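You operate a simulated robot arm through the tools that you are given. There is no shell and no other tool. Be economical: measure what you need, move in short steps, check, and stop when the job is done.

Carry out the task below with a simulated robot arm. There is one attempt and no reset: what you move stays moved.

JOB
The motor runs in reverse: swap its plug safely and restart it.
Fine: stopped and power off while the plug moves to the other socket.

The check looks at the end state, three seconds after you hand in, the way a careful person would. Anything else that was tipped, shoved, dropped, spilled or broken makes it a failure.

ROBOT AND FRAMES
A 6-joint arm with a two-finger parallel gripper on a trunk, on a base that drives. Base frame: it is fixed to the floor where the robot stands at the start and does not move with it; the origin is under the middle of the robot, x ahead of it, y to its left, z up; the surface under the hand at the start is at about z = 860. Units: mm, degrees, N and s.
Its first joint turns from -166.0 to 166.0 degrees. Places, roughly: green start button on the stand [600, 100, 900]; load dial on the run stand [500, 200, 900]; motor run stand [700, 200, 900]; power knob on the run stand [500, 400, 900]; red stop button on the stand [500, 100, 900]; socket one [700, 400, 900]; socket two [700, 200, 900]. Payload 3.91 kg.
The TCP is the grasp point between the finger pads, 30 mm short of the fingertips. In the tool frame z runs along the fingers and y along their closing line. The gripper opens to 110 mm. The fingers are 20 mm wide and 10 mm thick; the gripper's body (48 by 112 mm) begins 55 mm behind the TCP.
Orientation is that of the tool frame in the base frame, as a unit quaternion [w, x, y, z]. With the fingers straight down and closing along the base's y, the tool's x points along the base's -x, its y along +y and its z along -z.

CONTROLS
- The arm moves only by the tool play_rows. Its argument "motion" is text: rows parted by semicolons, each of 7 numbers parted by spaces: the shift along the tool's x, y, z in units of 20 mm (1.0 is 20 mm), then the turn, a rotation vector about the tool's x, y, z in units of 8 degrees (1.0 is 8 degrees), then the finger opening in mm, from 0 to 110. In form: tx ty tz wx wy wz hand; .... A call has 1 to 8 rows; each row shifts and turns the commanded pose from where the row before left it, along the tool's axes as they then stand. A call with a number of a shift or a turn outside -1 to 1 is refused whole. A row lasts 0.2 s, in which the tool goes at most 50 mm and 8.6 degrees; a call with a longer step from one row to the next is refused whole, and so is a gripper value outside its range. A pose out of reach is approached as far as the arm can. The call stops where the force on the tool passes 40 N (or 10 N more than at its start, if that is more) or the arm is blocked; 0.2 s more then pass. The fingers move at their own pace (about 108 mm/s each) and stop on an object; they squeeze with about 38 N. The grip force told is the motor's: it shows also when the fingers shut on nothing. Time passes only in rows, and 0.2 s behind the last, so rows that do not move let the fingers close. It gives the time, the measured TCP pose, the force on the tool (base axes), the opening and the grip force at its end, in the units of the frame above (readings bear some noise), with the torque about the TCP (base axes, N m) and any sound that the robot's microphone picked up.
- Cameras (640 x 400 px; columns grow to the right, rows downward): "scene" is now at [536.3, 383.5, 1325.7]; the picture's right is [-0.00, -0.17, -0.99], its down [-0.75, -0.65, 0.11] and it looks along [-0.66, 0.74, -0.13] (base axes); focal length 214 px, centre (320, 200). "wrist" rides on the gripper at [72, 17, -103] in the tool frame; the picture's right is [-0.23, 0.97, 0.00], its down [-0.76, -0.18, -0.62] and it looks along [-0.61, -0.14, 0.78] (tool axes); focal length 222 px, centre (320, 200). There is no depth. A picture from a camera that has moved, and an enlarged one, comes with that camera's place and axes in the base frame and with its lens. The place of the scene camera against the robot may be out by one fixed shift of up to 25 mm in any direction.
- camera(camera): a new picture of that camera. No time passes.
- drive_base(legs): drives the robot by 1 to 6 legs, each [ahead, left, turn to the left] in mm, mm and degrees, along the robot's own axes; the way and the turn of a leg run together, so that a leg with both is an arc; at most 1500 mm and 180 degrees a leg. The arm and the cameras ride along, it lands a little off, and it stops where it bumps. It gives what a move gives.
- head_to(pan, tilt): turns the head with the scene camera to pan (to the left, within 80 degrees either way) and tilt (down, from -29 to 69), counted from straight ahead of the robot. It gives what a move gives.
- zoom(camera, box): a new picture of the part [left, top, right, bottom] of that camera's present view, enlarged. No time passes.
- finish_job(): hands the job in; it is judged then, once.

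Work in short steps. Places have to be worked out from the pictures, the camera data and where the tool is seen: move nearer, look again, correct. Check each grasp and each placing, and mend what went wrong. You have 120 turns and 82 pictures in all, those below and enlarged ones among them. Open the gripper and draw the arm clear of the work before you hand the job in, unless the task says otherwise; then end with one line.

The tools are called after "Request:" by a JSON object that holds its "method" and its "body". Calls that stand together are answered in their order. play_rows: Moves the arm, as the interface text tells. Its arguments: {"type":"object","properties":{"motion":{"type":"string"}},"required":["motion"]} The other tools are called the same way: drive_base (legs) drives the base; head_to (pan, tilt) turns the head that bears the scene camera; camera (camera) takes a picture; zoom (camera, box) takes an enlarged picture of a part of a camera's view; finish_job () hands the job in.

At the start:

```text
time_s: 0.0
ee_pos: [502.6, 314.4, 1200.8]
orientation: [0.0, 0.0, 1.0, 0.001]
wrist_force: [0.0, -0.5, 0.8]
wrist_torque: [-0.01, 0.0, 0.02]
grip_width: 110.1
grip_force: 0.0
robot x, y, heading: [-0.6, 3.9, -0.1]
head pan, tilt: [80.2, 41.3]
```

scene: 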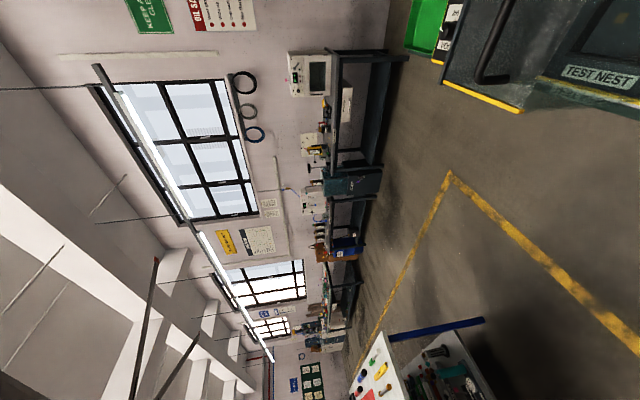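
wrist: 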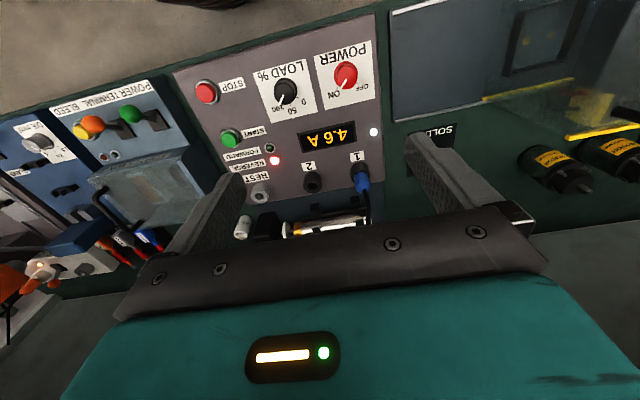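

The wrist view shows the stand panel upside down, with the plug in socket 1, socket 2 beside it and a third "REST" socket. I'll zoom in for detail.

Request:
{"method": "zoom", "body": {"camera": "wrist", "box": [170, 20, 410, 170]}}

Request:
{"method": "zoom", "body": {"camera": "wrist", "box": [220, 120, 420, 245]}}

Request:
{"method": "head_to", "body": {"pan": 0, "tilt": 50}}

Request:
{"method": "camera", "body": {"camera": "scene"}}

```text
2.67 times, centred on (290, 95) of wrist
camera zoom: at [430.1, 329.9, 1302.9], right [0.23, 0.97, 0.0], down [0.76, -0.18, 0.62], along [0.61, -0.14, -0.78], focal length 592 px, centre (400, 480)
```

zoom: 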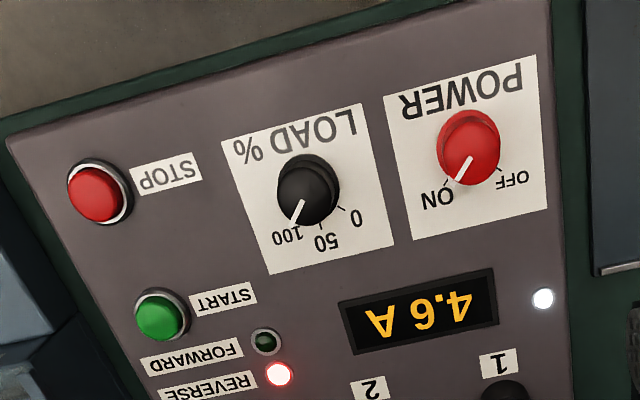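

```text
3.20 times, centred on (320, 182) of wrist
camera zoom: at [430.1, 329.9, 1302.9], right [0.23, 0.97, 0.0], down [0.76, -0.18, 0.62], along [0.61, -0.14, -0.78], focal length 711 px, centre (320, 256)
```

zoom: 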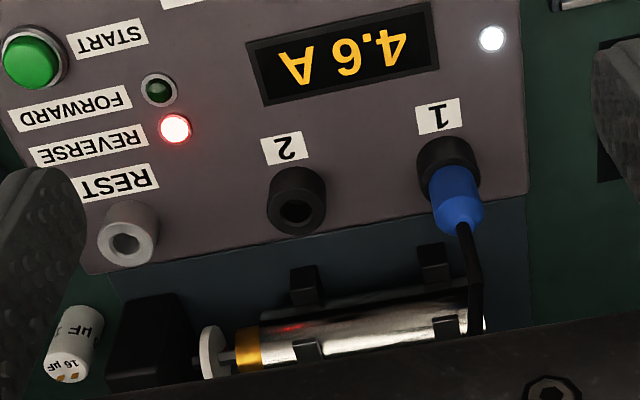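

```text
time_s: 1.5
ee_pos: [502.8, 314.1, 1200.1]
orientation: [-0.001, -0.001, 1.0, 0.0]
wrist_force: [0.0, 0.8, -0.3]
wrist_torque: [0.01, 0.0, 0.02]
grip_width: 110.2
grip_force: 0.0
robot x, y, heading: [2.2, 1.3, 0.0]
head pan, tilt: [0.0, 50.0]
```

```text
77 pictures are left
camera scene: at [524.0, 300.6, 1263.1], right [0.0, -1.0, 0.0], down [-0.64, 0.0, 0.77], along [-0.77, 0.0, -0.64], focal length 214 px, centre (320, 200)
```

scene: 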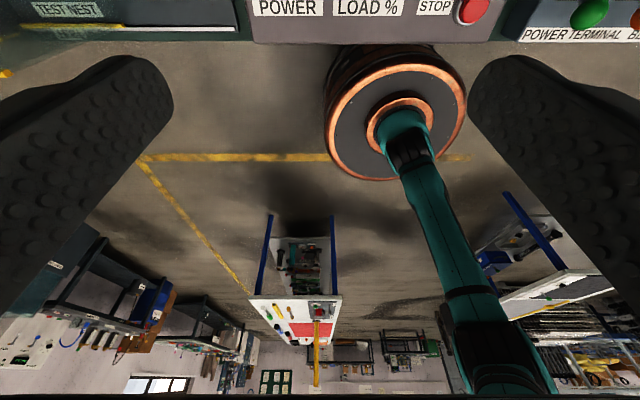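

Panning straight made the head look backward past vertical, so a negative tilt should bring the panel into view.

Request:
{"method": "head_to", "body": {"pan": 0, "tilt": -25}}

Request:
{"method": "camera", "body": {"camera": "scene"}}

```text
time_s: 3.0
ee_pos: [502.5, 315.1, 1201.0]
orientation: [0.0, 0.0, 1.0, 0.0]
wrist_force: [0.7, -0.6, 0.2]
wrist_torque: [0.01, 0.04, 0.0]
grip_width: 110.0
grip_force: 0.0
robot x, y, heading: [-2.3, 2.7, -0.1]
head pan, tilt: [0.0, -25.0]
```

```text
76 pictures are left
camera scene: at [637.6, 300.6, 1269.0], right [0.0, -1.0, 0.0], down [-0.91, 0.0, -0.42], along [0.42, 0.0, -0.91], focal length 214 px, centre (320, 200)
```

scene: 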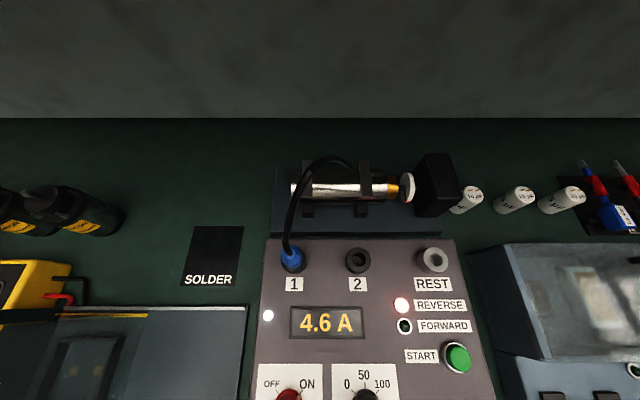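

The panel is nearly horizontal, with STOP near (477, 128). I'll close the fingers and move over STOP at moderate height, then refine.

Request:
{"method": "play_rows", "body": {"motion": "0.15 -1 0.9 0 0 0 0; 0.15 -1 0.9 0 0 0 0; 0.15 -1 0.9 0 0 0 0; 0.15 -1 0.9 0 0 0 0; 0.15 -1 0.9 0 0 0 0; 0.15 -1 0.9 0 0 0 0; 0.15 -1 0.9 0 0 0 0; 0.15 -1 0.9 0 0 0 0"}}

Request:
{"method": "camera", "body": {"camera": "wrist"}}

Request:
{"method": "camera", "body": {"camera": "scene"}}

```text
time_s: 4.8
ee_pos: [480.0, 154.9, 1056.0]
orientation: [0.0, 0.0, 1.0, 0.0]
wrist_force: [0.5, 0.2, 0.7]
wrist_torque: [0.01, 0.02, -0.01]
grip_width: 0.2
grip_force: 37.3
robot x, y, heading: [2.8, 1.3, 0.2]
head pan, tilt: [0.0, -25.0]
```

```text
75 pictures are left
camera wrist: at [408.2, 170.9, 1158.5], right [0.23, 0.97, 0.0], down [0.76, -0.18, 0.62], along [0.61, -0.14, -0.78], focal length 222 px, centre (320, 200)
```

wrist: 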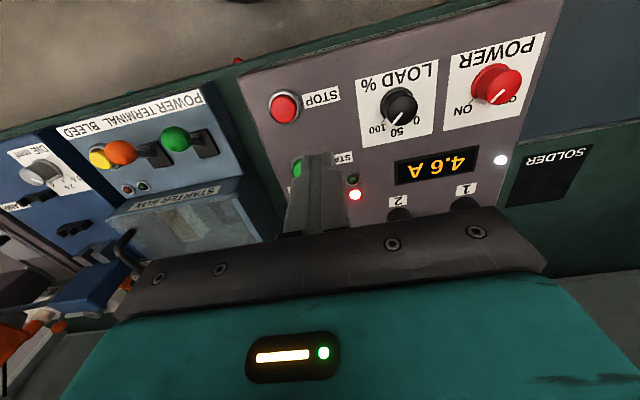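

```text
74 pictures are left
camera scene: at [615.7, 141.6, 1124.5], right [0.0, -1.0, 0.0], down [-0.91, 0.0, -0.42], along [0.42, 0.0, -0.91], focal length 214 px, centre (320, 200)
```

scene: 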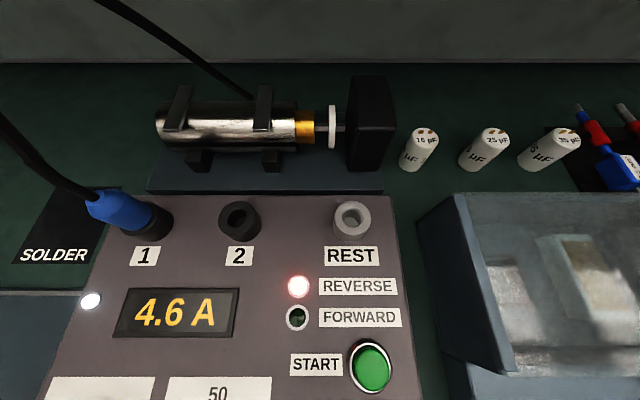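

Triangulating STOP from the two wrist views gives its top at about [478, 110, 876]. I'll move above it to TCP z≈930 and check.

Request:
{"method": "play_rows", "body": {"motion": "0.04 -0.75 0.9 0 0 0 0; 0.04 -0.75 0.9 0 0 0 0; 0 -0.75 0.9 0 0 0 0; 0 0 0.9 0 0 0 0; 0 0 0.9 0 0 0 0; 0 0 0.9 0 0 0 0; 0 0 0.9 0 0 0 0"}}

Request:
{"method": "camera", "body": {"camera": "wrist"}}

```text
time_s: 6.4
ee_pos: [477.5, 109.7, 928.2]
orientation: [0.0, 0.0, 1.0, 0.0]
wrist_force: [-0.8, -0.7, 0.5]
wrist_torque: [-0.02, -0.01, 0.0]
grip_width: 0.0
grip_force: 37.8
robot x, y, heading: [-0.3, 0.1, -0.0]
head pan, tilt: [0.0, -25.0]
```

```text
73 pictures are left
camera wrist: at [404.8, 125.3, 1031.5], right [0.23, 0.97, 0.0], down [0.76, -0.18, 0.62], along [0.61, -0.14, -0.78], focal length 222 px, centre (320, 200)
```

wrist: 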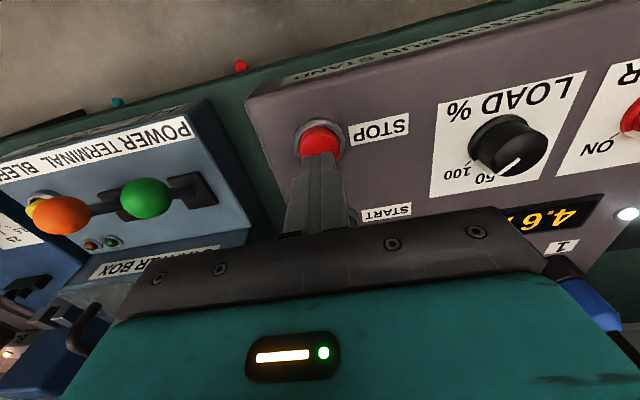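

The fingertip is lined up over STOP. Pressing down gently in small steps.

Request:
{"method": "play_rows", "body": {"motion": "0 0 0.5 0 0 0 0; 0 0 0.3 0 0 0 0; 0 0 0.2 0 0 0 0; 0 0 0.15 0 0 0 0; 0 0 0.15 0 0 0 0; 0 0 0.1 0 0 0 0"}}

Request:
{"method": "camera", "body": {"camera": "scene"}}

```text
time_s: 7.8
ee_pos: [476.4, 111.2, 902.2]
orientation: [0.0, -0.001, 1.0, 0.0]
wrist_force: [-1.3, 0.6, 2.3]
wrist_torque: [0.0, 0.01, -0.01]
grip_width: 0.0
grip_force: 37.9
robot x, y, heading: [2.5, 3.1, 0.0]
head pan, tilt: [0.0, -25.0]
heard: click
```

```text
72 pictures are left
camera scene: at [611.9, 96.1, 971.6], right [0.0, -1.0, 0.0], down [-0.91, 0.0, -0.42], along [0.42, 0.0, -0.91], focal length 214 px, centre (320, 200)
```

scene: 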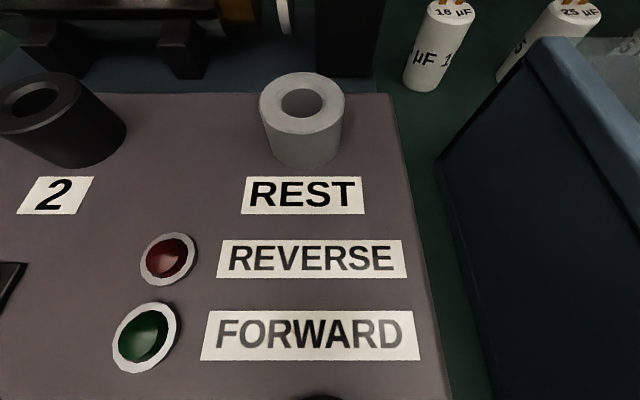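

STOP clicked and the REVERSE lamp is dark, so the motor is stopped. I'll lift and move toward the power knob, at about [511, 358, 875].

Request:
{"method": "play_rows", "body": {"motion": "0 0 -1 0 0 0 0; 0 0 -1 0 0 0 0; 0 0 -1 0 0 0 0; -0.2 1 -1 0 0 0 0; -0.2 1 -0.9 0 0 0 0; -0.2 1 0 0 0 0 0; -0.2 1 0 0 0 0 0; -0.2 1 0 0 0 0 0"}}

Request:
{"method": "play_rows", "body": {"motion": "-0.15 1 0 0 0 0 40; -0.15 1 0 0 0 0 80; -0.15 1 0 0 0 0 80; -0.15 1 0 0 0 0 80; -0.15 1 0 0 0 0 80; 0 1 0 0 0 0 80; 0 1 0 0 0 0 80; 0 0.3 0 0 0 0 80"}}

Request:
{"method": "camera", "body": {"camera": "wrist"}}

Request:
{"method": "camera", "body": {"camera": "scene"}}

```text
time_s: 9.6
ee_pos: [497.1, 208.3, 999.2]
orientation: [0.0, 0.0, 1.0, 0.0]
wrist_force: [0.5, -0.8, 0.2]
wrist_torque: [-0.02, -0.03, -0.02]
grip_width: 0.0
grip_force: 37.2
robot x, y, heading: [-0.8, -1.2, 0.1]
head pan, tilt: [0.0, -25.0]
```

```text
time_s: 11.4
ee_pos: [512.4, 355.2, 1000.8]
orientation: [0.0, 0.0, 1.0, 0.0]
wrist_force: [-0.5, 0.0, -0.8]
wrist_torque: [0.03, -0.04, 0.0]
grip_width: 80.1
grip_force: 0.0
robot x, y, heading: [-0.4, -2.0, 0.1]
head pan, tilt: [0.0, -25.0]
```

```text
71 pictures are left
camera wrist: at [439.2, 370.4, 1103.5], right [0.23, 0.97, 0.0], down [0.76, -0.18, 0.62], along [0.61, -0.14, -0.78], focal length 222 px, centre (320, 200)
```

wrist: 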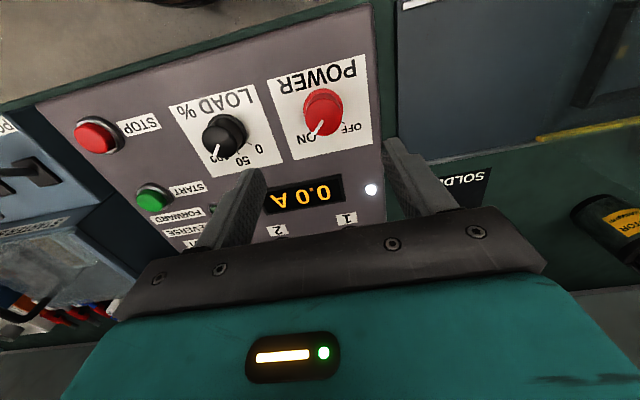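

```text
70 pictures are left
camera scene: at [646.8, 341.0, 1069.6], right [0.0, -1.0, 0.0], down [-0.91, 0.0, -0.42], along [0.42, 0.0, -0.91], focal length 214 px, centre (320, 200)
```

scene: 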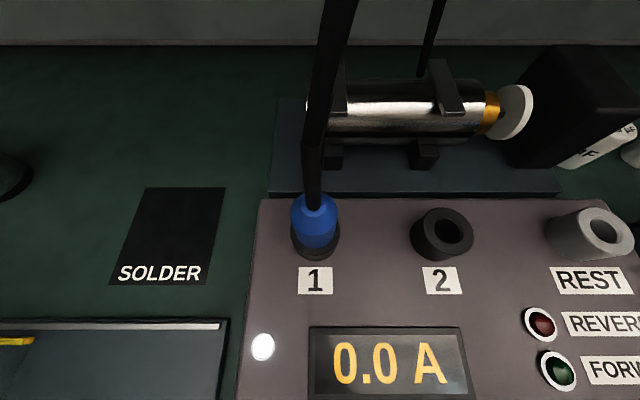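

The ammeter reads 0.0 A and the cable rises from the plug. I'll zoom on the knob to refine its centre and pointer.

Request:
{"method": "zoom", "body": {"camera": "wrist", "box": [260, 60, 388, 140]}}

```text
5.00 times, centred on (324, 100) of wrist
camera zoom: at [439.2, 370.4, 1103.5], right [0.23, 0.97, 0.0], down [0.76, -0.18, 0.62], along [0.61, -0.14, -0.78], focal length 1111 px, centre (300, 700)
```

zoom: 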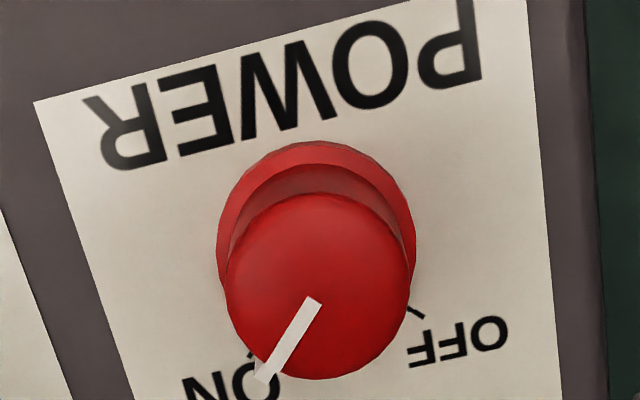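

The pointer is at −45° (ON), the OFF tick is at about +42°, and the knob centre is ≈(510, 358) with its top at ≈887. I'll pre-rotate +48° about the tool axis while descending partway.

Request:
{"method": "play_rows", "body": {"motion": "0.1 0.15 0.5 0 0 0 80; 0 0 0.6 0 0 1 80; 0 0 0.6 0 0 1 80; 0 0 0.6 0 0 1 80; 0 0 0.6 0 0 1 80; 0 0 0.6 0 0 1 80; 0 0 0.3 0 0 0.6 80"}}

Request:
{"method": "camera", "body": {"camera": "wrist"}}

```text
time_s: 13.0
ee_pos: [509.2, 358.6, 924.3]
orientation: [0.001, 0.382, 0.924, -0.001]
wrist_force: [-0.5, 0.3, -0.6]
wrist_torque: [0.01, 0.01, 0.01]
grip_width: 80.0
grip_force: 0.0
robot x, y, heading: [-5.1, -0.5, -0.1]
head pan, tilt: [0.0, -25.0]
```

```text
68 pictures are left
camera wrist: at [470.4, 420.1, 1027.2], right [0.85, 0.53, 0.0], down [0.41, -0.66, 0.62], along [0.33, -0.53, -0.78], focal length 222 px, centre (320, 200)
```

wrist: 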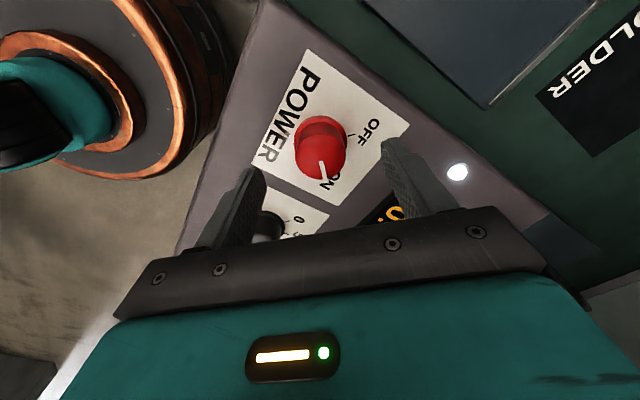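

The knob sits centred between the fingers. Descending to TCP z≈897 and closing.

Request:
{"method": "play_rows", "body": {"motion": "0 0 0.6 0 0 0 80; 0 0 0.5 0 0 0 80; 0 0 0.27 0 0 0 80; 0 0 0 0 0 0 30; 0 0 0 0 0 0 30; 0 0 0 0 0 0 30"}}

```text
time_s: 14.4
ee_pos: [510.4, 358.1, 895.7]
orientation: [0.0, 0.382, 0.924, 0.001]
wrist_force: [-4.8, -3.9, -5.9]
wrist_torque: [0.33, -0.45, -0.02]
grip_width: 35.9
grip_force: 45.2
robot x, y, heading: [-0.7, -1.1, 0.0]
head pan, tilt: [0.0, -25.0]
```

Gripped at 36 mm. Turning the knob toward OFF (−tool z).

Request:
{"method": "play_rows", "body": {"motion": "0 0 0 0 0 -1 30; 0 0 0 0 0 -1 30; 0 0 0 0 0 -1 30; 0 0 0 0 0 -1 30; 0 0 0 0 0 -1 30; 0 0 0 0 0 -1 30"}}

Request:
{"method": "play_rows", "body": {"motion": "0 0 0 0 0 -1 30; 0 0 0 0 0 -1 30; 0 0 0 0 0 -1 30; 0 0 0 0 0 -1 30; 0 0 0 0 0 -0.8 30"}}

Request:
{"method": "camera", "body": {"camera": "wrist"}}

```text
time_s: 15.8
ee_pos: [510.4, 358.6, 897.4]
orientation: [-0.001, -0.029, 1.0, 0.0]
wrist_force: [9.9, 7.6, -4.5]
wrist_torque: [-0.45, 0.74, -0.01]
grip_width: 35.5
grip_force: 45.2
robot x, y, heading: [0.4, 5.2, 0.2]
head pan, tilt: [0.0, -25.0]
```

```text
time_s: 17.0
ee_pos: [510.7, 359.2, 895.9]
orientation: [0.0, -0.356, 0.935, 0.0]
wrist_force: [15.2, 16.7, -2.3]
wrist_torque: [0.11, -0.67, 0.01]
grip_width: 35.7
grip_force: 45.2
robot x, y, heading: [2.1, 1.0, -0.1]
head pan, tilt: [0.0, -25.0]
```

```text
67 pictures are left
camera wrist: at [445.0, 322.2, 999.3], right [-0.48, 0.88, 0.0], down [0.69, 0.37, 0.62], along [0.55, 0.3, -0.78], focal length 222 px, centre (320, 200)
```

wrist: 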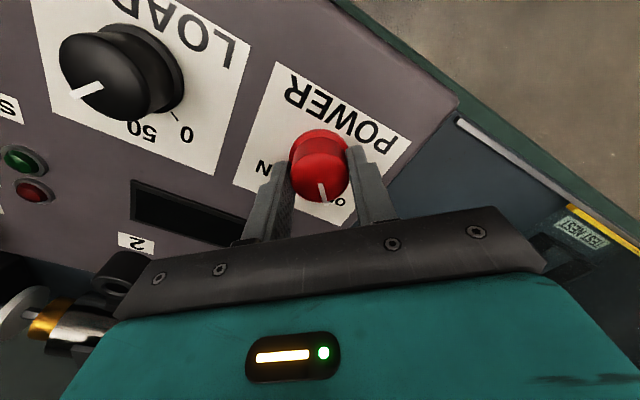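

The display is dark, so power is off. Releasing, lifting and rotating back to neutral.

Request:
{"method": "play_rows", "body": {"motion": "0 0 0 0 0 0 80; 0 0 0 0 0 0 80; 0 0 0 0 0 0 80; 0 0 -1 0 0 0 80; 0 0 -1 0 0 0 80; 0 0 -1 0 0 1 80; 0 0 -1 0 0 1 80; 0 0 -1 0 0 1 80"}}

Request:
{"method": "play_rows", "body": {"motion": "0 0 -1 0 0 1 80; 0 0 -1 0 0 1 80; 0 0 -1 0 0 0.2 80; 0 0 -1 0 0 0 80;0 0 0 0 0 0 80"}}

Request:
{"method": "camera", "body": {"camera": "wrist"}}

Request:
{"method": "camera", "body": {"camera": "scene"}}

```text
time_s: 18.8
ee_pos: [510.1, 359.0, 996.1]
orientation: [-0.001, -0.152, 0.988, 0.0]
wrist_force: [0.2, -0.4, 0.3]
wrist_torque: [0.0, 0.02, 0.04]
grip_width: 80.0
grip_force: 0.0
robot x, y, heading: [-0.1, 3.2, 0.0]
head pan, tilt: [0.0, -25.0]
```

```text
time_s: 20.0
ee_pos: [509.8, 358.0, 1076.0]
orientation: [0.0, -0.001, 1.0, 0.0]
wrist_force: [-0.9, -0.3, -0.1]
wrist_torque: [0.03, -0.04, 0.02]
grip_width: 80.0
grip_force: 0.0
robot x, y, heading: [-1.2, 2.7, 0.2]
head pan, tilt: [0.0, -25.0]
```

```text
66 pictures are left
camera wrist: at [437.9, 374.0, 1178.5], right [0.23, 0.97, 0.0], down [0.76, -0.18, 0.62], along [0.61, -0.14, -0.78], focal length 222 px, centre (320, 200)
```

wrist: 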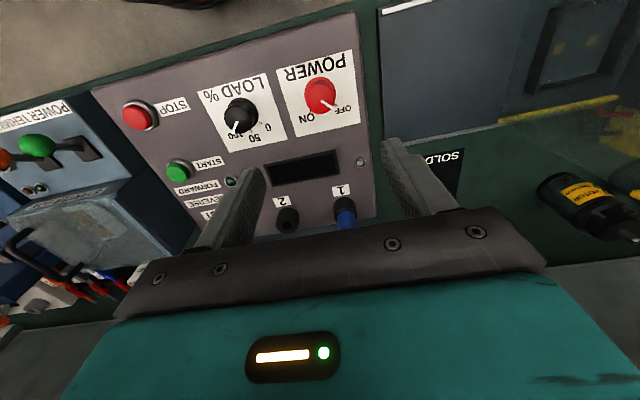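

```text
65 pictures are left
camera scene: at [645.4, 344.6, 1144.6], right [0.0, -1.0, 0.0], down [-0.91, 0.0, -0.42], along [0.42, 0.0, -0.91], focal length 214 px, centre (320, 200)
```

scene: 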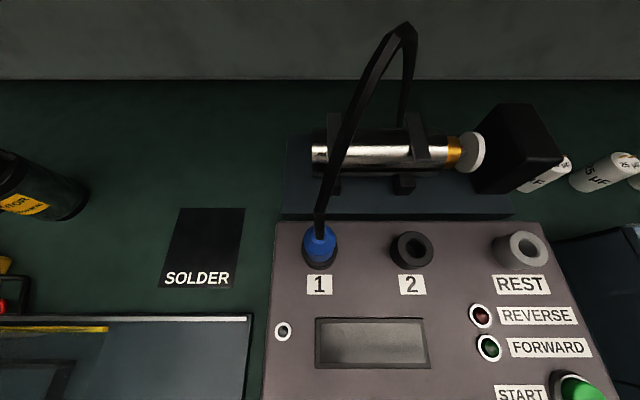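

Power lamp and display are off. Before grasping the plug I want to see how its cable runs, so I'll move to the right and look sideways with the head.

Request:
{"method": "play_rows", "body": {"motion": "0 -1 0.5 0 0 0 80; 0 -1 0.5 0 0 0 80; 0 -1 0.5 0 0 0 80; 0 -1 0.5 0 0 0 80; 0 -1 0.5 0 0 0 80; 0 -1 0.5 0 0 0 80; 0 -1 0.5 0 0 0 80; 0 -1 0.5 0 0 0 80"}}

Request:
{"method": "head_to", "body": {"pan": 70, "tilt": -28}}

Request:
{"method": "camera", "body": {"camera": "scene"}}

Request:
{"method": "camera", "body": {"camera": "wrist"}}

```text
time_s: 21.8
ee_pos: [509.2, 197.6, 996.6]
orientation: [0.001, 0.0, 1.0, 0.001]
wrist_force: [0.8, -0.7, 0.3]
wrist_torque: [0.05, 0.06, 0.0]
grip_width: 80.3
grip_force: 0.0
robot x, y, heading: [2.4, -2.8, -0.2]
head pan, tilt: [0.0, -25.0]
```

```text
time_s: 23.2
ee_pos: [511.0, 198.5, 997.2]
orientation: [0.001, 0.001, 1.0, 0.0]
wrist_force: [0.0, -0.4, -0.2]
wrist_torque: [0.03, 0.05, -0.03]
grip_width: 80.1
grip_force: 0.1
robot x, y, heading: [1.7, 2.8, 0.2]
head pan, tilt: [70.0, -28.0]
```

```text
64 pictures are left
camera scene: at [649.5, 247.6, 1113.3], right [0.0, -0.34, -0.94], down [-0.88, 0.44, -0.16], along [0.47, 0.83, -0.3], focal length 214 px, centre (320, 200)
```

scene: 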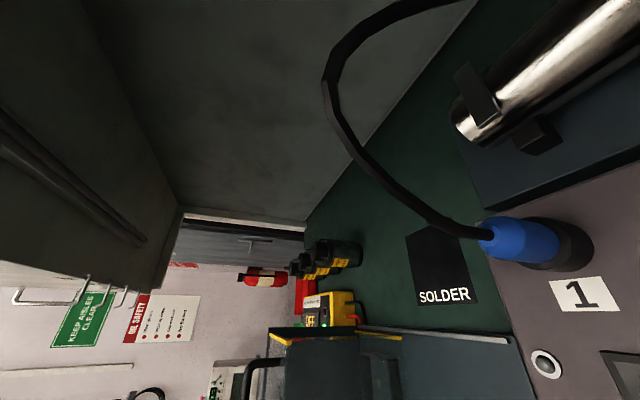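

```text
63 pictures are left
camera wrist: at [438.3, 213.2, 1099.4], right [0.23, 0.97, 0.0], down [0.76, -0.18, 0.62], along [0.61, -0.14, -0.78], focal length 222 px, centre (320, 200)
```

wrist: 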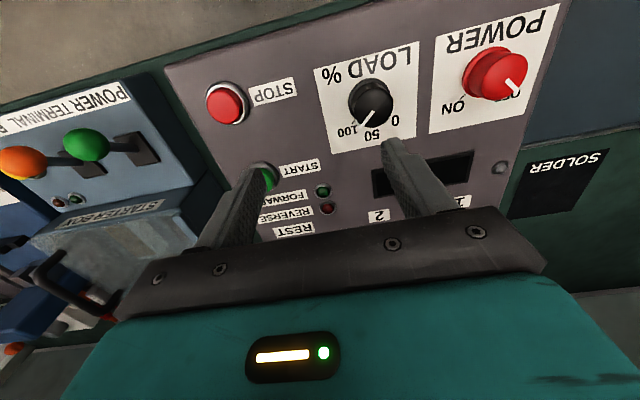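

The cable rises from the plug and arcs away in +x, so I'll approach tilted from the robot side. First a zoom on the plug for heights.

Request:
{"method": "zoom", "body": {"camera": "scene", "box": [420, 165, 640, 302]}}

Request:
{"method": "head_to", "body": {"pan": 0, "tilt": -20}}

Request:
{"method": "zoom", "body": {"camera": "scene", "box": [80, 100, 400, 300]}}

```text
2.91 times, centred on (530, 234) of scene
camera zoom: at [649.5, 247.6, 1113.3], right [0.0, -0.34, -0.94], down [-0.88, 0.44, -0.16], along [0.47, 0.83, -0.3], focal length 624 px, centre (-291, 102)
```

zoom: 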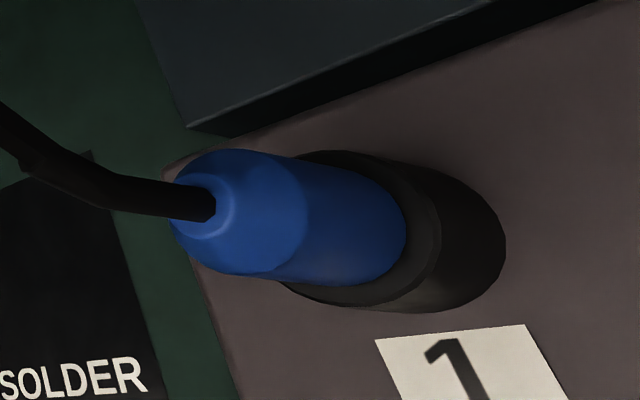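

```text
time_s: 24.6
ee_pos: [510.4, 197.6, 997.2]
orientation: [0.001, 0.0, 1.0, 0.0]
wrist_force: [0.3, 0.4, -0.5]
wrist_torque: [-0.01, 0.02, 0.02]
grip_width: 79.9
grip_force: 0.0
robot x, y, heading: [2.9, 4.3, -0.2]
head pan, tilt: [0.0, -20.0]
```

```text
2.00 times, centred on (240, 200) of scene
camera zoom: at [639.4, 184.0, 1060.5], right [0.0, -1.0, 0.0], down [-0.94, 0.0, -0.34], along [0.34, 0.0, -0.94], focal length 429 px, centre (480, 200)
```

zoom: 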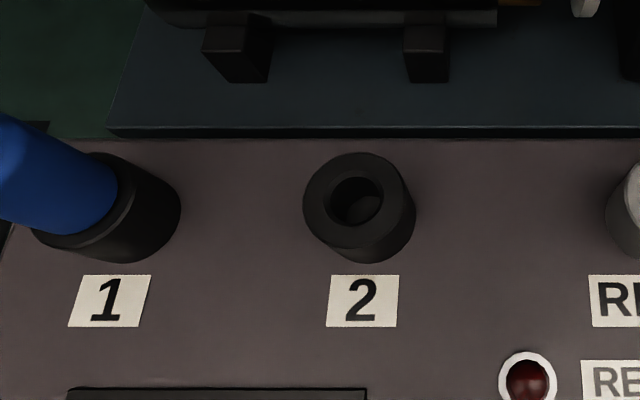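

Calibrating against the wrist data, the sockets are near y≈357 (1) and y≈249 (2), at x≈705. I'll move in front of the plug and tilt the tool about 40°.

Request:
{"method": "play_rows", "body": {"motion": "-0.5 1 0 0 0 0 80; -0.5 1 0 0 0 0 80; -0.5 1 0 0 0 0 80; -0.5 1 0 0 0 0 80; -0.5 1 0 0 0 0 80; -0.5 1 0 0 0 0 80; -0.5 1 0 0 0 0 80; -0.5 0.95 0 0 0 0 80"}}

Request:
{"method": "play_rows", "body": {"motion": "0 0 0 0 -1 0 80; 0 0 0 0 -1 0 80; 0 0 0 0 -1 0 80; 0 0 0 0 -1 0 80; 0 0 0 0 -1 0 80; 0 0 0 0 0 0 80"}}

Request:
{"method": "camera", "body": {"camera": "wrist"}}

Request:
{"method": "camera", "body": {"camera": "scene"}}

```text
time_s: 26.4
ee_pos: [589.7, 359.0, 997.4]
orientation: [0.0, 0.0, 1.0, 0.0]
wrist_force: [-0.2, -1.2, 0.1]
wrist_torque: [0.0, -0.01, 0.0]
grip_width: 80.0
grip_force: 0.1
robot x, y, heading: [-0.4, -0.0, -0.3]
head pan, tilt: [0.0, -20.0]
```

```text
time_s: 27.8
ee_pos: [589.7, 358.1, 997.8]
orientation: [0.343, 0.001, 0.939, 0.0]
wrist_force: [-0.3, 0.3, -0.9]
wrist_torque: [-0.05, -0.02, -0.01]
grip_width: 79.9
grip_force: 0.0
robot x, y, heading: [1.3, 0.2, -0.2]
head pan, tilt: [0.0, -20.0]
```

```text
60 pictures are left
camera wrist: at [467.5, 373.4, 1029.0], right [0.17, 0.97, 0.15], down [0.18, -0.18, 0.97], along [0.97, -0.14, -0.21], focal length 222 px, centre (320, 200)
```

wrist: 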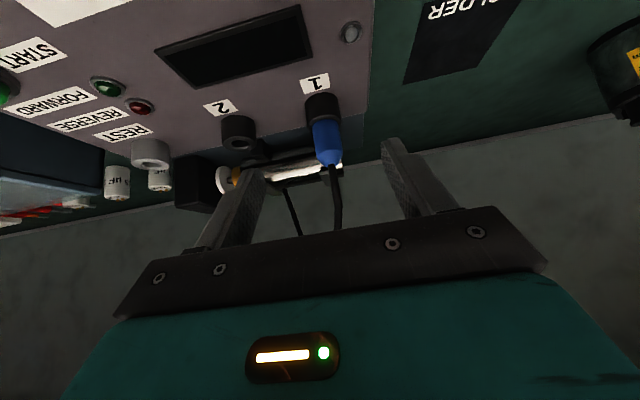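

```text
59 pictures are left
camera scene: at [650.7, 344.2, 1138.1], right [0.0, -1.0, 0.0], down [-0.5, 0.0, -0.87], along [0.87, 0.0, -0.5], focal length 214 px, centre (320, 200)
```

scene: 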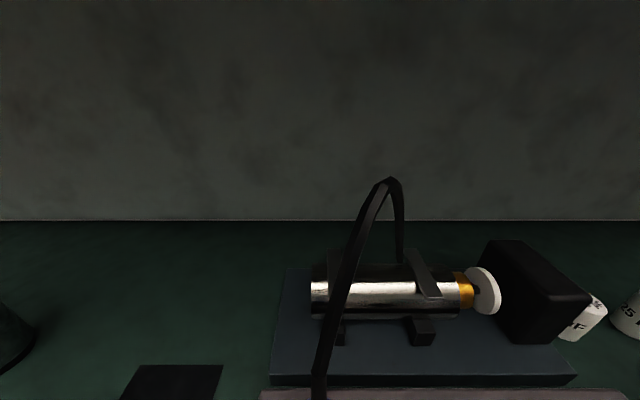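

Now a zoom on the plug and socket 2 from this frontal wrist view to measure heights.

Request:
{"method": "zoom", "body": {"camera": "wrist", "box": [200, 60, 392, 180]}}

```text
3.33 times, centred on (296, 120) of wrist
camera zoom: at [467.5, 373.4, 1029.0], right [0.17, 0.97, 0.15], down [0.18, -0.18, 0.97], along [0.97, -0.14, -0.21], focal length 740 px, centre (400, 467)
```

zoom: 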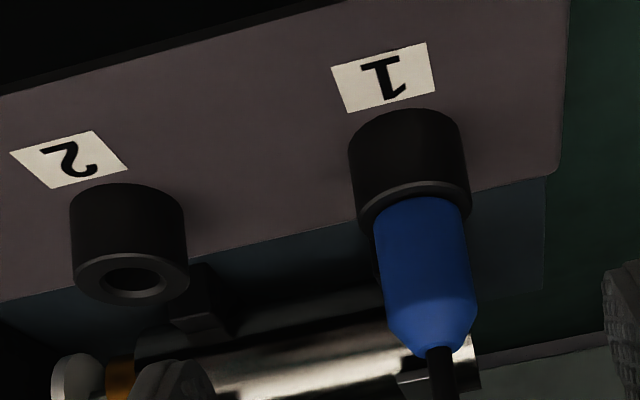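

Measured: plug axis ≈(708, 358), socket rim z≈888, plug body 888–924, socket 2 ≈(708, 249.5). I'll approach along the tool axis partway.

Request:
{"method": "play_rows", "body": {"motion": "-0.34 0 0.7 0 0 0 80; -0.34 0 0.7 0 0 0 80; -0.34 0 0.7 0 0 0 80; -0.34 0 0.7 0 0 0 80; -0.34 0 0.7 0 0 0 80"}}

Request:
{"method": "camera", "body": {"camera": "wrist"}}

```text
time_s: 29.0
ee_pos: [661.3, 357.7, 964.7]
orientation: [0.342, -0.001, 0.94, 0.0]
wrist_force: [0.1, -0.7, 0.4]
wrist_torque: [-0.01, 0.02, 0.04]
grip_width: 80.1
grip_force: 0.0
robot x, y, heading: [2.8, 2.2, 0.1]
head pan, tilt: [0.0, -20.0]
```

```text
57 pictures are left
camera wrist: at [538.5, 372.5, 996.8], right [0.17, 0.97, 0.15], down [0.18, -0.18, 0.97], along [0.97, -0.14, -0.21], focal length 222 px, centre (320, 200)
```

wrist: 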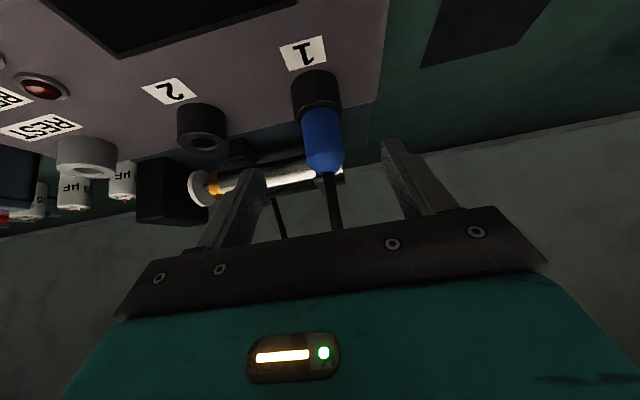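

The plug stays centred. Advancing the remaining ~56 mm along the tool axis to the grasp point (698, 358, 922).

Request:
{"method": "play_rows", "body": {"motion": "0 0 0.8 0 0 0 80; 0 0 0.8 0 0 0 80; 0 0 0.7 0 0 0 80; 0 0 0.5 0 0 0 80"}}

Request:
{"method": "camera", "body": {"camera": "wrist"}}

```text
time_s: 30.0
ee_pos: [696.9, 358.9, 922.3]
orientation: [0.343, 0.001, 0.939, 0.0]
wrist_force: [0.4, -0.2, 1.2]
wrist_torque: [0.02, 0.02, -0.01]
grip_width: 80.1
grip_force: 0.0
robot x, y, heading: [-1.7, 2.4, 0.1]
head pan, tilt: [0.0, -20.0]
```

```text
56 pictures are left
camera wrist: at [575.0, 373.9, 954.1], right [0.17, 0.97, 0.15], down [0.18, -0.18, 0.97], along [0.97, -0.14, -0.21], focal length 222 px, centre (320, 200)
```

wrist: 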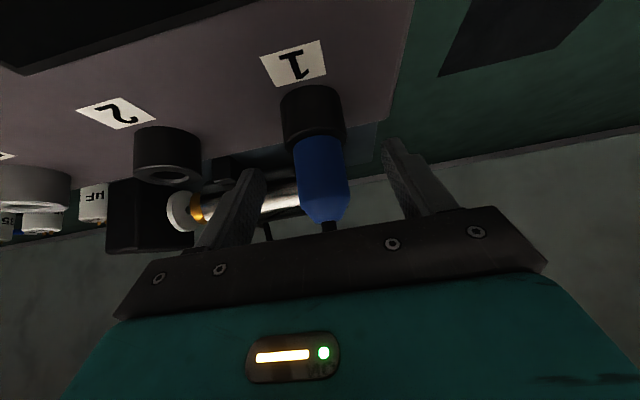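

The fingers straddle the blue plug just above the socket rim. Closing.

Request:
{"method": "play_rows", "body": {"motion": "0 0 0 0 0 0 25; 0 0 0 0 0 0 25; 0 0 0 0 0 0 25; 0 0 0 0 0 0 25"}}

Request:
{"method": "camera", "body": {"camera": "wrist"}}

```text
time_s: 31.0
ee_pos: [696.8, 358.9, 922.7]
orientation: [0.342, -0.001, 0.94, 0.001]
wrist_force: [-0.7, 0.0, -0.8]
wrist_torque: [0.01, 0.05, -0.05]
grip_width: 30.3
grip_force: 38.3
robot x, y, heading: [2.3, -1.4, -0.1]
head pan, tilt: [0.0, -20.0]
```

```text
55 pictures are left
camera wrist: at [575.0, 374.0, 954.0], right [0.17, 0.97, 0.15], down [0.18, -0.18, 0.97], along [0.97, -0.14, -0.21], focal length 222 px, centre (320, 200)
```

wrist: 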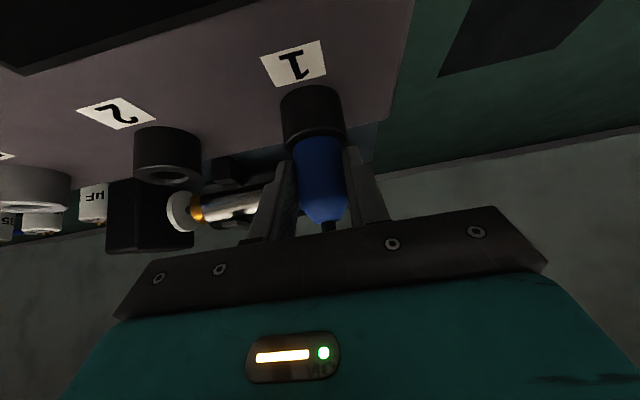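

Plug is gripped at 30 mm with no side force. Pulling straight up (base z) in 10 mm steps.

Request:
{"method": "play_rows", "body": {"motion": "-0.3215 0 -0.383 0 0 0 25; -0.3215 0 -0.383 0 0 0 25; -0.3215 0 -0.383 0 0 0 25; -0.3215 0 -0.383 0 0 0 25; -0.3215 0 -0.383 0 0 0 25; -0.3215 0 -0.383 0 0 0 25"}}

Request:
{"method": "camera", "body": {"camera": "wrist"}}

```text
time_s: 32.4
ee_pos: [696.0, 356.8, 982.5]
orientation: [0.342, -0.001, 0.94, 0.001]
wrist_force: [-0.2, -0.6, -0.1]
wrist_torque: [-0.05, 0.01, 0.01]
grip_width: 29.7
grip_force: 38.8
robot x, y, heading: [-0.4, 3.7, 0.2]
head pan, tilt: [0.0, -20.0]
```

```text
54 pictures are left
camera wrist: at [574.6, 372.7, 1014.3], right [0.17, 0.97, 0.15], down [0.18, -0.18, 0.97], along [0.97, -0.14, -0.21], focal length 222 px, centre (320, 200)
```

wrist: 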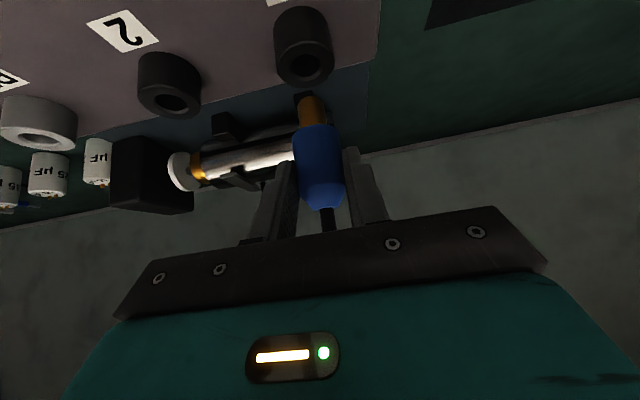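

The plug is out with its copper pin visible. I'll zoom to measure the exact pitch between both socket holes.

Request:
{"method": "zoom", "body": {"camera": "wrist", "box": [110, 0, 366, 160]}}

```text
2.50 times, centred on (238, 80) of wrist
camera zoom: at [574.6, 372.7, 1014.3], right [0.17, 0.97, 0.15], down [0.18, -0.18, 0.97], along [0.97, -0.14, -0.21], focal length 555 px, centre (525, 500)
```

zoom: 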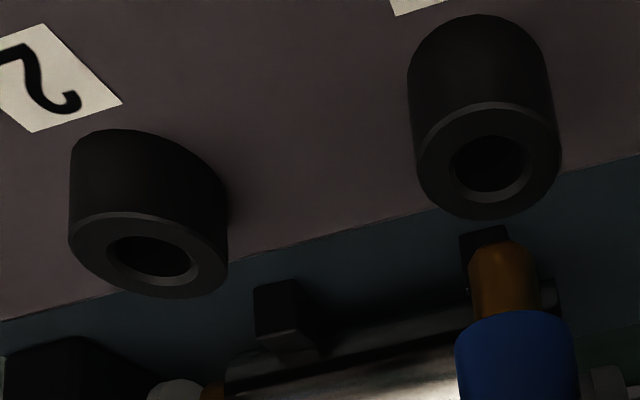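

The holes compute to ≈(707.4, 357.8) and (707.5, 248.6), a pitch of ≈109 mm. Shifting −109 mm in y at this height, then I'll check the alignment.

Request:
{"method": "play_rows", "body": {"motion": "0 -0.9083 0 0 0 0 25; 0 -0.9083 0 0 0 0 25; 0 -0.9083 0 0 0 0 25; 0 -0.9083 0 0 0 0 25; 0 -0.9083 0 0 0 0 25; 0 -0.9083 0 0 0 0 25; 0 0 0 0 0 0 25"}}

Request:
{"method": "zoom", "body": {"camera": "wrist", "box": [210, 0, 466, 160]}}

Request:
{"method": "camera", "body": {"camera": "scene"}}

```text
time_s: 34.0
ee_pos: [696.2, 247.9, 982.4]
orientation: [0.342, 0.0, 0.94, 0.001]
wrist_force: [0.1, -0.7, -0.5]
wrist_torque: [0.0, 0.03, 0.0]
grip_width: 30.0
grip_force: 37.8
robot x, y, heading: [-1.4, -0.1, -0.2]
head pan, tilt: [0.0, -20.0]
```

```text
2.50 times, centred on (338, 80) of wrist
camera zoom: at [574.3, 263.2, 1014.0], right [0.17, 0.97, 0.15], down [0.18, -0.18, 0.97], along [0.97, -0.14, -0.21], focal length 555 px, centre (275, 500)
```

zoom: 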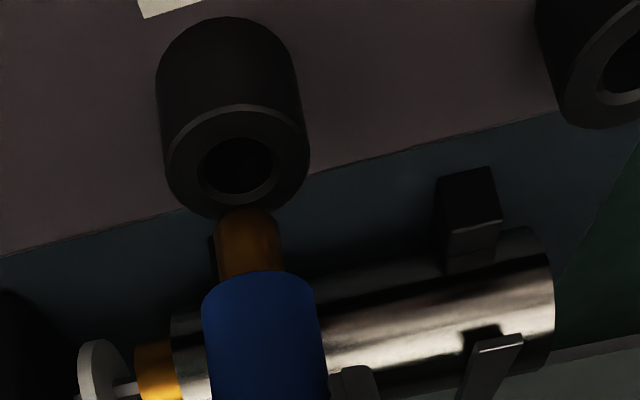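

```text
51 pictures are left
camera scene: at [757.7, 234.0, 1122.7], right [0.0, -1.0, 0.0], down [-0.5, 0.0, -0.87], along [0.87, 0.0, -0.5], focal length 214 px, centre (320, 200)
```

scene: 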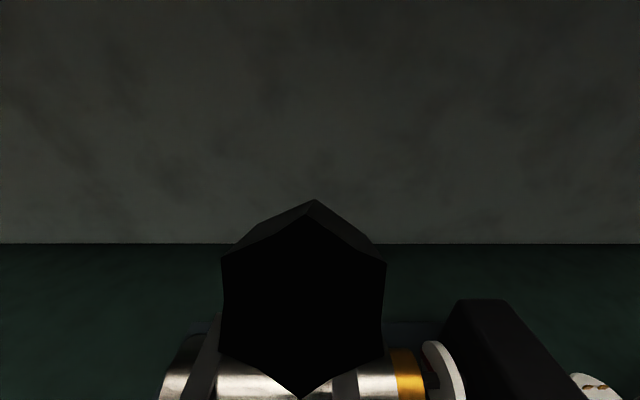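

Hole position in the view matches exactly the earlier alignment over socket 1. Lowering straight down in steps.

Request:
{"method": "play_rows", "body": {"motion": "0.3215 0 0.383 0 0 0 25; 0.3215 0 0.383 0 0 0 25; 0.2 0 0.2383 0 0 0 25; 0.2 0 0.2383 0 0 0 25"}}

Request:
{"method": "zoom", "body": {"camera": "wrist", "box": [210, 40, 466, 200]}}

```text
time_s: 35.0
ee_pos: [695.3, 248.8, 949.6]
orientation: [0.343, 0.0, 0.939, 0.0]
wrist_force: [-14.2, 1.4, 3.5]
wrist_torque: [0.05, 0.87, 0.03]
grip_width: 30.3
grip_force: 37.9
robot x, y, heading: [3.0, 1.8, -0.1]
head pan, tilt: [0.0, -20.0]
```

```text
2.50 times, centred on (338, 120) of wrist
camera zoom: at [573.5, 263.9, 981.7], right [0.17, 0.97, 0.15], down [0.18, -0.18, 0.97], along [0.97, -0.14, -0.21], focal length 555 px, centre (275, 400)
```

zoom: 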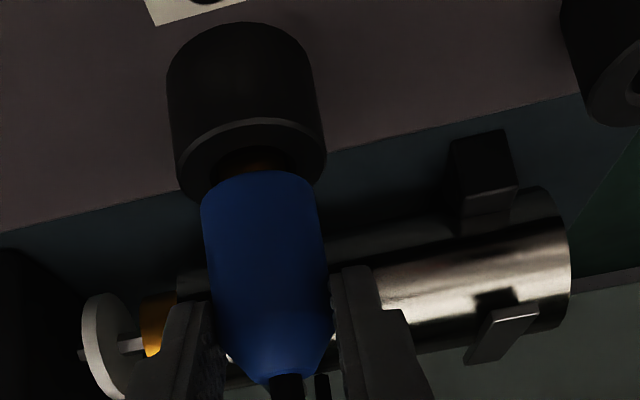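

The pin is entering; Fx −14 N suggests it should move slightly toward −x. I'll correct by 1 mm and continue down.

Request:
{"method": "play_rows", "body": {"motion": "0.038 0 -0.032 0 0 0 25; 0.16 0 0.19 0 0 0 25; 0.16 0 0.19 0 0 0 25"}}

```text
time_s: 35.8
ee_pos: [695.7, 248.5, 942.4]
orientation: [0.344, 0.0, 0.939, 0.001]
wrist_force: [-4.8, 0.5, 26.0]
wrist_torque: [0.06, -0.27, -0.04]
grip_width: 30.2
grip_force: 37.9
robot x, y, heading: [-0.1, -2.1, -0.1]
head pan, tilt: [0.0, -20.0]
```

Vertical force is 26 N. I'll check whether the pin is inserting or catching.

Request:
{"method": "zoom", "body": {"camera": "wrist", "box": [210, 40, 466, 200]}}

```text
2.50 times, centred on (338, 120) of wrist
camera zoom: at [573.1, 263.6, 973.7], right [0.17, 0.97, 0.15], down [0.18, -0.18, 0.97], along [0.97, -0.14, -0.2], focal length 555 px, centre (275, 400)
```

zoom: 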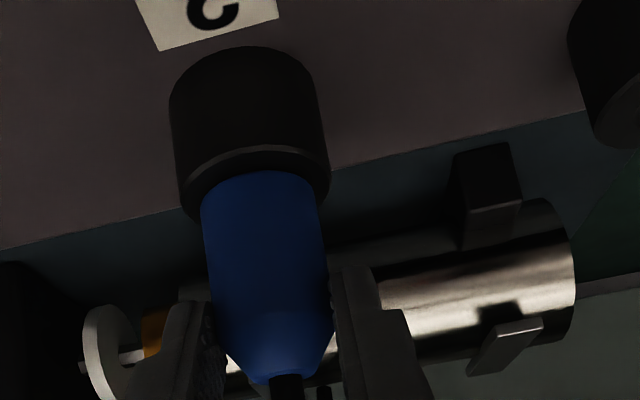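

The pin is going in with friction. Continuing in 2–3 mm steps, monitoring force.

Request:
{"method": "play_rows", "body": {"motion": "0.08 0 0.095 0 0 0 25; 0.08 0 0.095 0 0 0 25; 0.08 0 0.095 0 0 0 25"}}

```text
time_s: 36.6
ee_pos: [696.0, 247.9, 932.7]
orientation: [0.343, 0.0, 0.939, 0.0]
wrist_force: [-0.5, 3.4, 28.6]
wrist_torque: [0.22, -0.52, 0.01]
grip_width: 30.2
grip_force: 37.9
robot x, y, heading: [-2.5, -1.4, 0.0]
head pan, tilt: [0.0, -20.0]
```

Moving well; ~10 mm remain to the seated height 922.5.

Request:
{"method": "play_rows", "body": {"motion": "0.08 0 0.095 0 0 0 25; 0.08 0 0.095 0 0 0 25; 0.08 0 0.095 0 0 0 25; 0.08 0 0.095 0 0 0 25; 0.02 0 0.024 0 0 0 25"}}

Request:
{"method": "zoom", "body": {"camera": "wrist", "box": [210, 40, 466, 200]}}

```text
time_s: 37.8
ee_pos: [694.5, 247.8, 922.6]
orientation: [0.343, 0.001, 0.939, 0.0]
wrist_force: [2.7, 2.1, 28.9]
wrist_torque: [0.17, -0.55, 0.0]
grip_width: 30.0
grip_force: 37.9
robot x, y, heading: [1.4, 2.6, 0.0]
head pan, tilt: [0.0, -20.0]
```

```text
2.50 times, centred on (338, 120) of wrist
camera zoom: at [572.6, 263.5, 954.4], right [0.17, 0.97, 0.15], down [0.18, -0.18, 0.97], along [0.97, -0.14, -0.21], focal length 555 px, centre (275, 400)
```

zoom: 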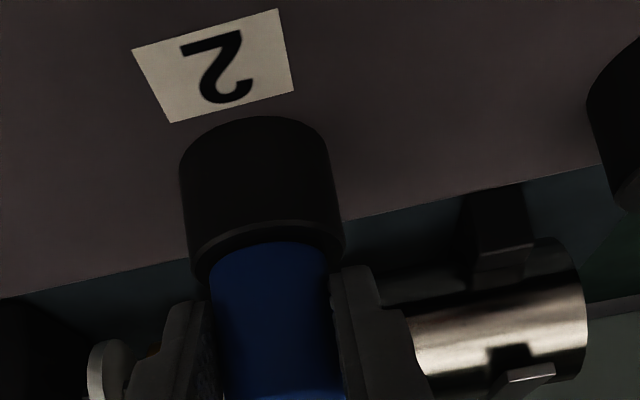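

The plug may have slipped upward in the grip. Checking with the full view.

Request:
{"method": "camera", "body": {"camera": "wrist"}}

Request:
{"method": "zoom", "body": {"camera": "wrist", "box": [230, 80, 422, 240]}}

```text
47 pictures are left
camera wrist: at [572.6, 263.5, 954.4], right [0.17, 0.97, 0.15], down [0.18, -0.18, 0.97], along [0.97, -0.14, -0.21], focal length 222 px, centre (320, 200)
```

wrist: 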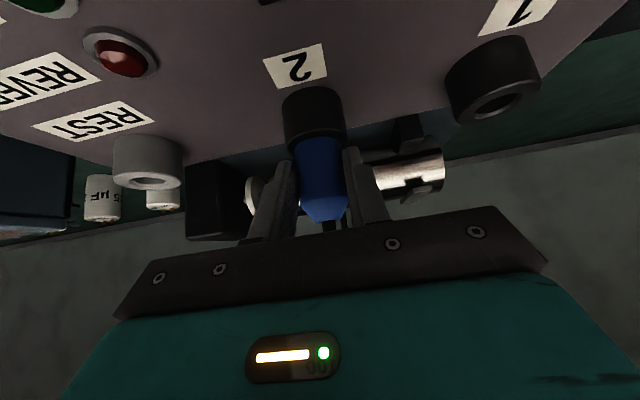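

```text
2.50 times, centred on (326, 160) of wrist
camera zoom: at [572.6, 263.5, 954.4], right [0.17, 0.97, 0.15], down [0.18, -0.18, 0.97], along [0.97, -0.14, -0.21], focal length 555 px, centre (305, 300)
```

zoom: 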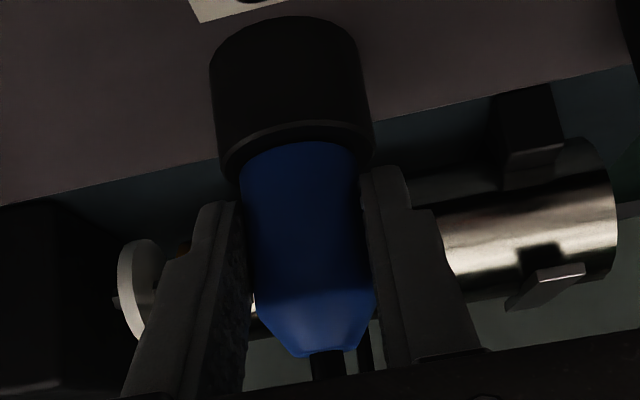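

Geometry now matches the original seated state exactly (plug tip z≈939, rim boundary the same), so the plug had slipped down earlier and is fully seated. Releasing and backing out along the tool axis.

Request:
{"method": "play_rows", "body": {"motion": "0 0 0 0 0 0 80; 0 0 0 0 0 0 80; 0 0 0 0 0 0 80; 0 0 -0.8 0 0 0 80; 0 0 -0.8 0 0 0 80; 0 0 -0.8 0 0 0 80; 0 0 -1 0 0 0 80; 0 0 -1 0 0 0 80"}}

Request:
{"method": "camera", "body": {"camera": "wrist"}}

```text
time_s: 39.6
ee_pos: [639.1, 248.4, 990.6]
orientation: [0.342, 0.0, 0.94, 0.0]
wrist_force: [0.4, -0.7, -0.5]
wrist_torque: [-0.01, 0.02, 0.0]
grip_width: 80.1
grip_force: 0.0
robot x, y, heading: [0.8, 0.2, -0.3]
head pan, tilt: [0.0, -20.0]
```

```text
45 pictures are left
camera wrist: at [517.5, 264.5, 1021.4], right [0.17, 0.97, 0.15], down [0.18, -0.18, 0.97], along [0.97, -0.14, -0.21], focal length 222 px, centre (320, 200)
```

wrist: 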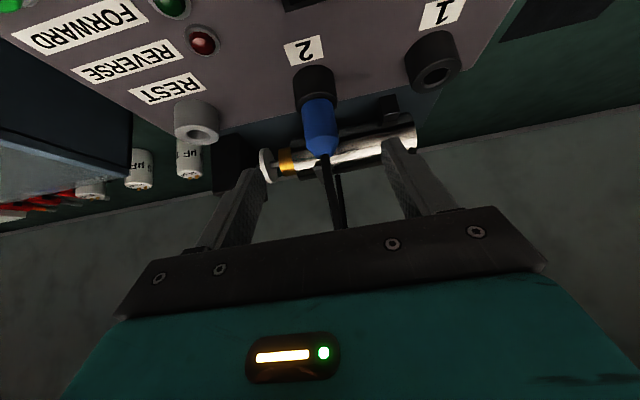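

Plug sits upright in socket 2. Now un-tilt and travel back above the power knob.

Request:
{"method": "play_rows", "body": {"motion": "0 0 -0.3 0 1 0 80; 0 0 -0.3 0 1 0 80; 0 0 0 0 1 0 80; 0 0 0 0 1 0 80; 0 0 0 0 1 0 80; 0 0 0 0 0 0 80"}}

Request:
{"method": "play_rows", "body": {"motion": "0.95 0.8 0 0 0 0 80; 0.95 0.8 0 0 0 0 80; 0.95 0.8 0 0 0 0 80; 0.95 0.8 0 0 0 0 80; 0.95 0.8 0 0 0 0 80; 0.95 0.8 0 0 0 0 80; 0.5 0.6 0 0 0 0 80;0 0 0 0 0 0 80"}}

```text
time_s: 41.0
ee_pos: [632.2, 247.6, 998.8]
orientation: [-0.001, 0.0, 1.0, 0.0]
wrist_force: [0.0, 0.4, -0.1]
wrist_torque: [-0.03, 0.0, -0.02]
grip_width: 79.5
grip_force: 0.1
robot x, y, heading: [0.1, 2.2, 0.1]
head pan, tilt: [0.0, -20.0]
```

```text
time_s: 42.8
ee_pos: [507.8, 356.0, 999.4]
orientation: [0.0, 0.0, 1.0, 0.0]
wrist_force: [0.2, 0.2, -0.4]
wrist_torque: [-0.02, -0.04, 0.0]
grip_width: 79.6
grip_force: 0.0
robot x, y, heading: [0.4, 1.0, -0.0]
head pan, tilt: [0.0, -20.0]
```

Correct 2–3 mm, descend to ~924 and rotate −44° to match the OFF pose.

Request:
{"method": "play_rows", "body": {"motion": "-0.12 0.12 0.5 0 0 0 80; 0 0 0.6 0 0 -1 80; 0 0 0.6 0 0 -1 80; 0 0 0.6 0 0 -1 80; 0 0 0.6 0 0 -1 80; 0 0 0.6 0 0 -1 80; 0 0 0.3 0 0 -0.5 80;0 0 0 0 0 0 80"}}

Request:
{"method": "camera", "body": {"camera": "wrist"}}

```text
time_s: 44.6
ee_pos: [511.2, 358.2, 924.5]
orientation: [0.001, -0.375, 0.927, 0.0]
wrist_force: [0.7, 0.0, 0.3]
wrist_torque: [-0.01, 0.02, -0.04]
grip_width: 80.4
grip_force: 0.0
robot x, y, heading: [0.5, -1.7, 0.2]
head pan, tilt: [0.0, -20.0]
```

```text
44 pictures are left
camera wrist: at [446.8, 318.2, 1025.6], right [-0.51, 0.86, 0.0], down [0.67, 0.4, 0.62], along [0.53, 0.32, -0.78], focal length 222 px, centre (320, 200)
```

wrist: 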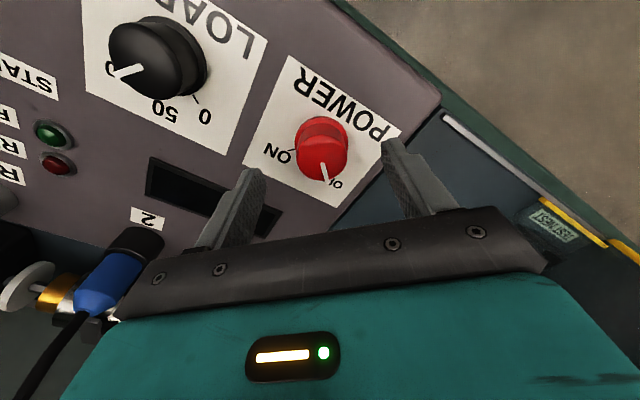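

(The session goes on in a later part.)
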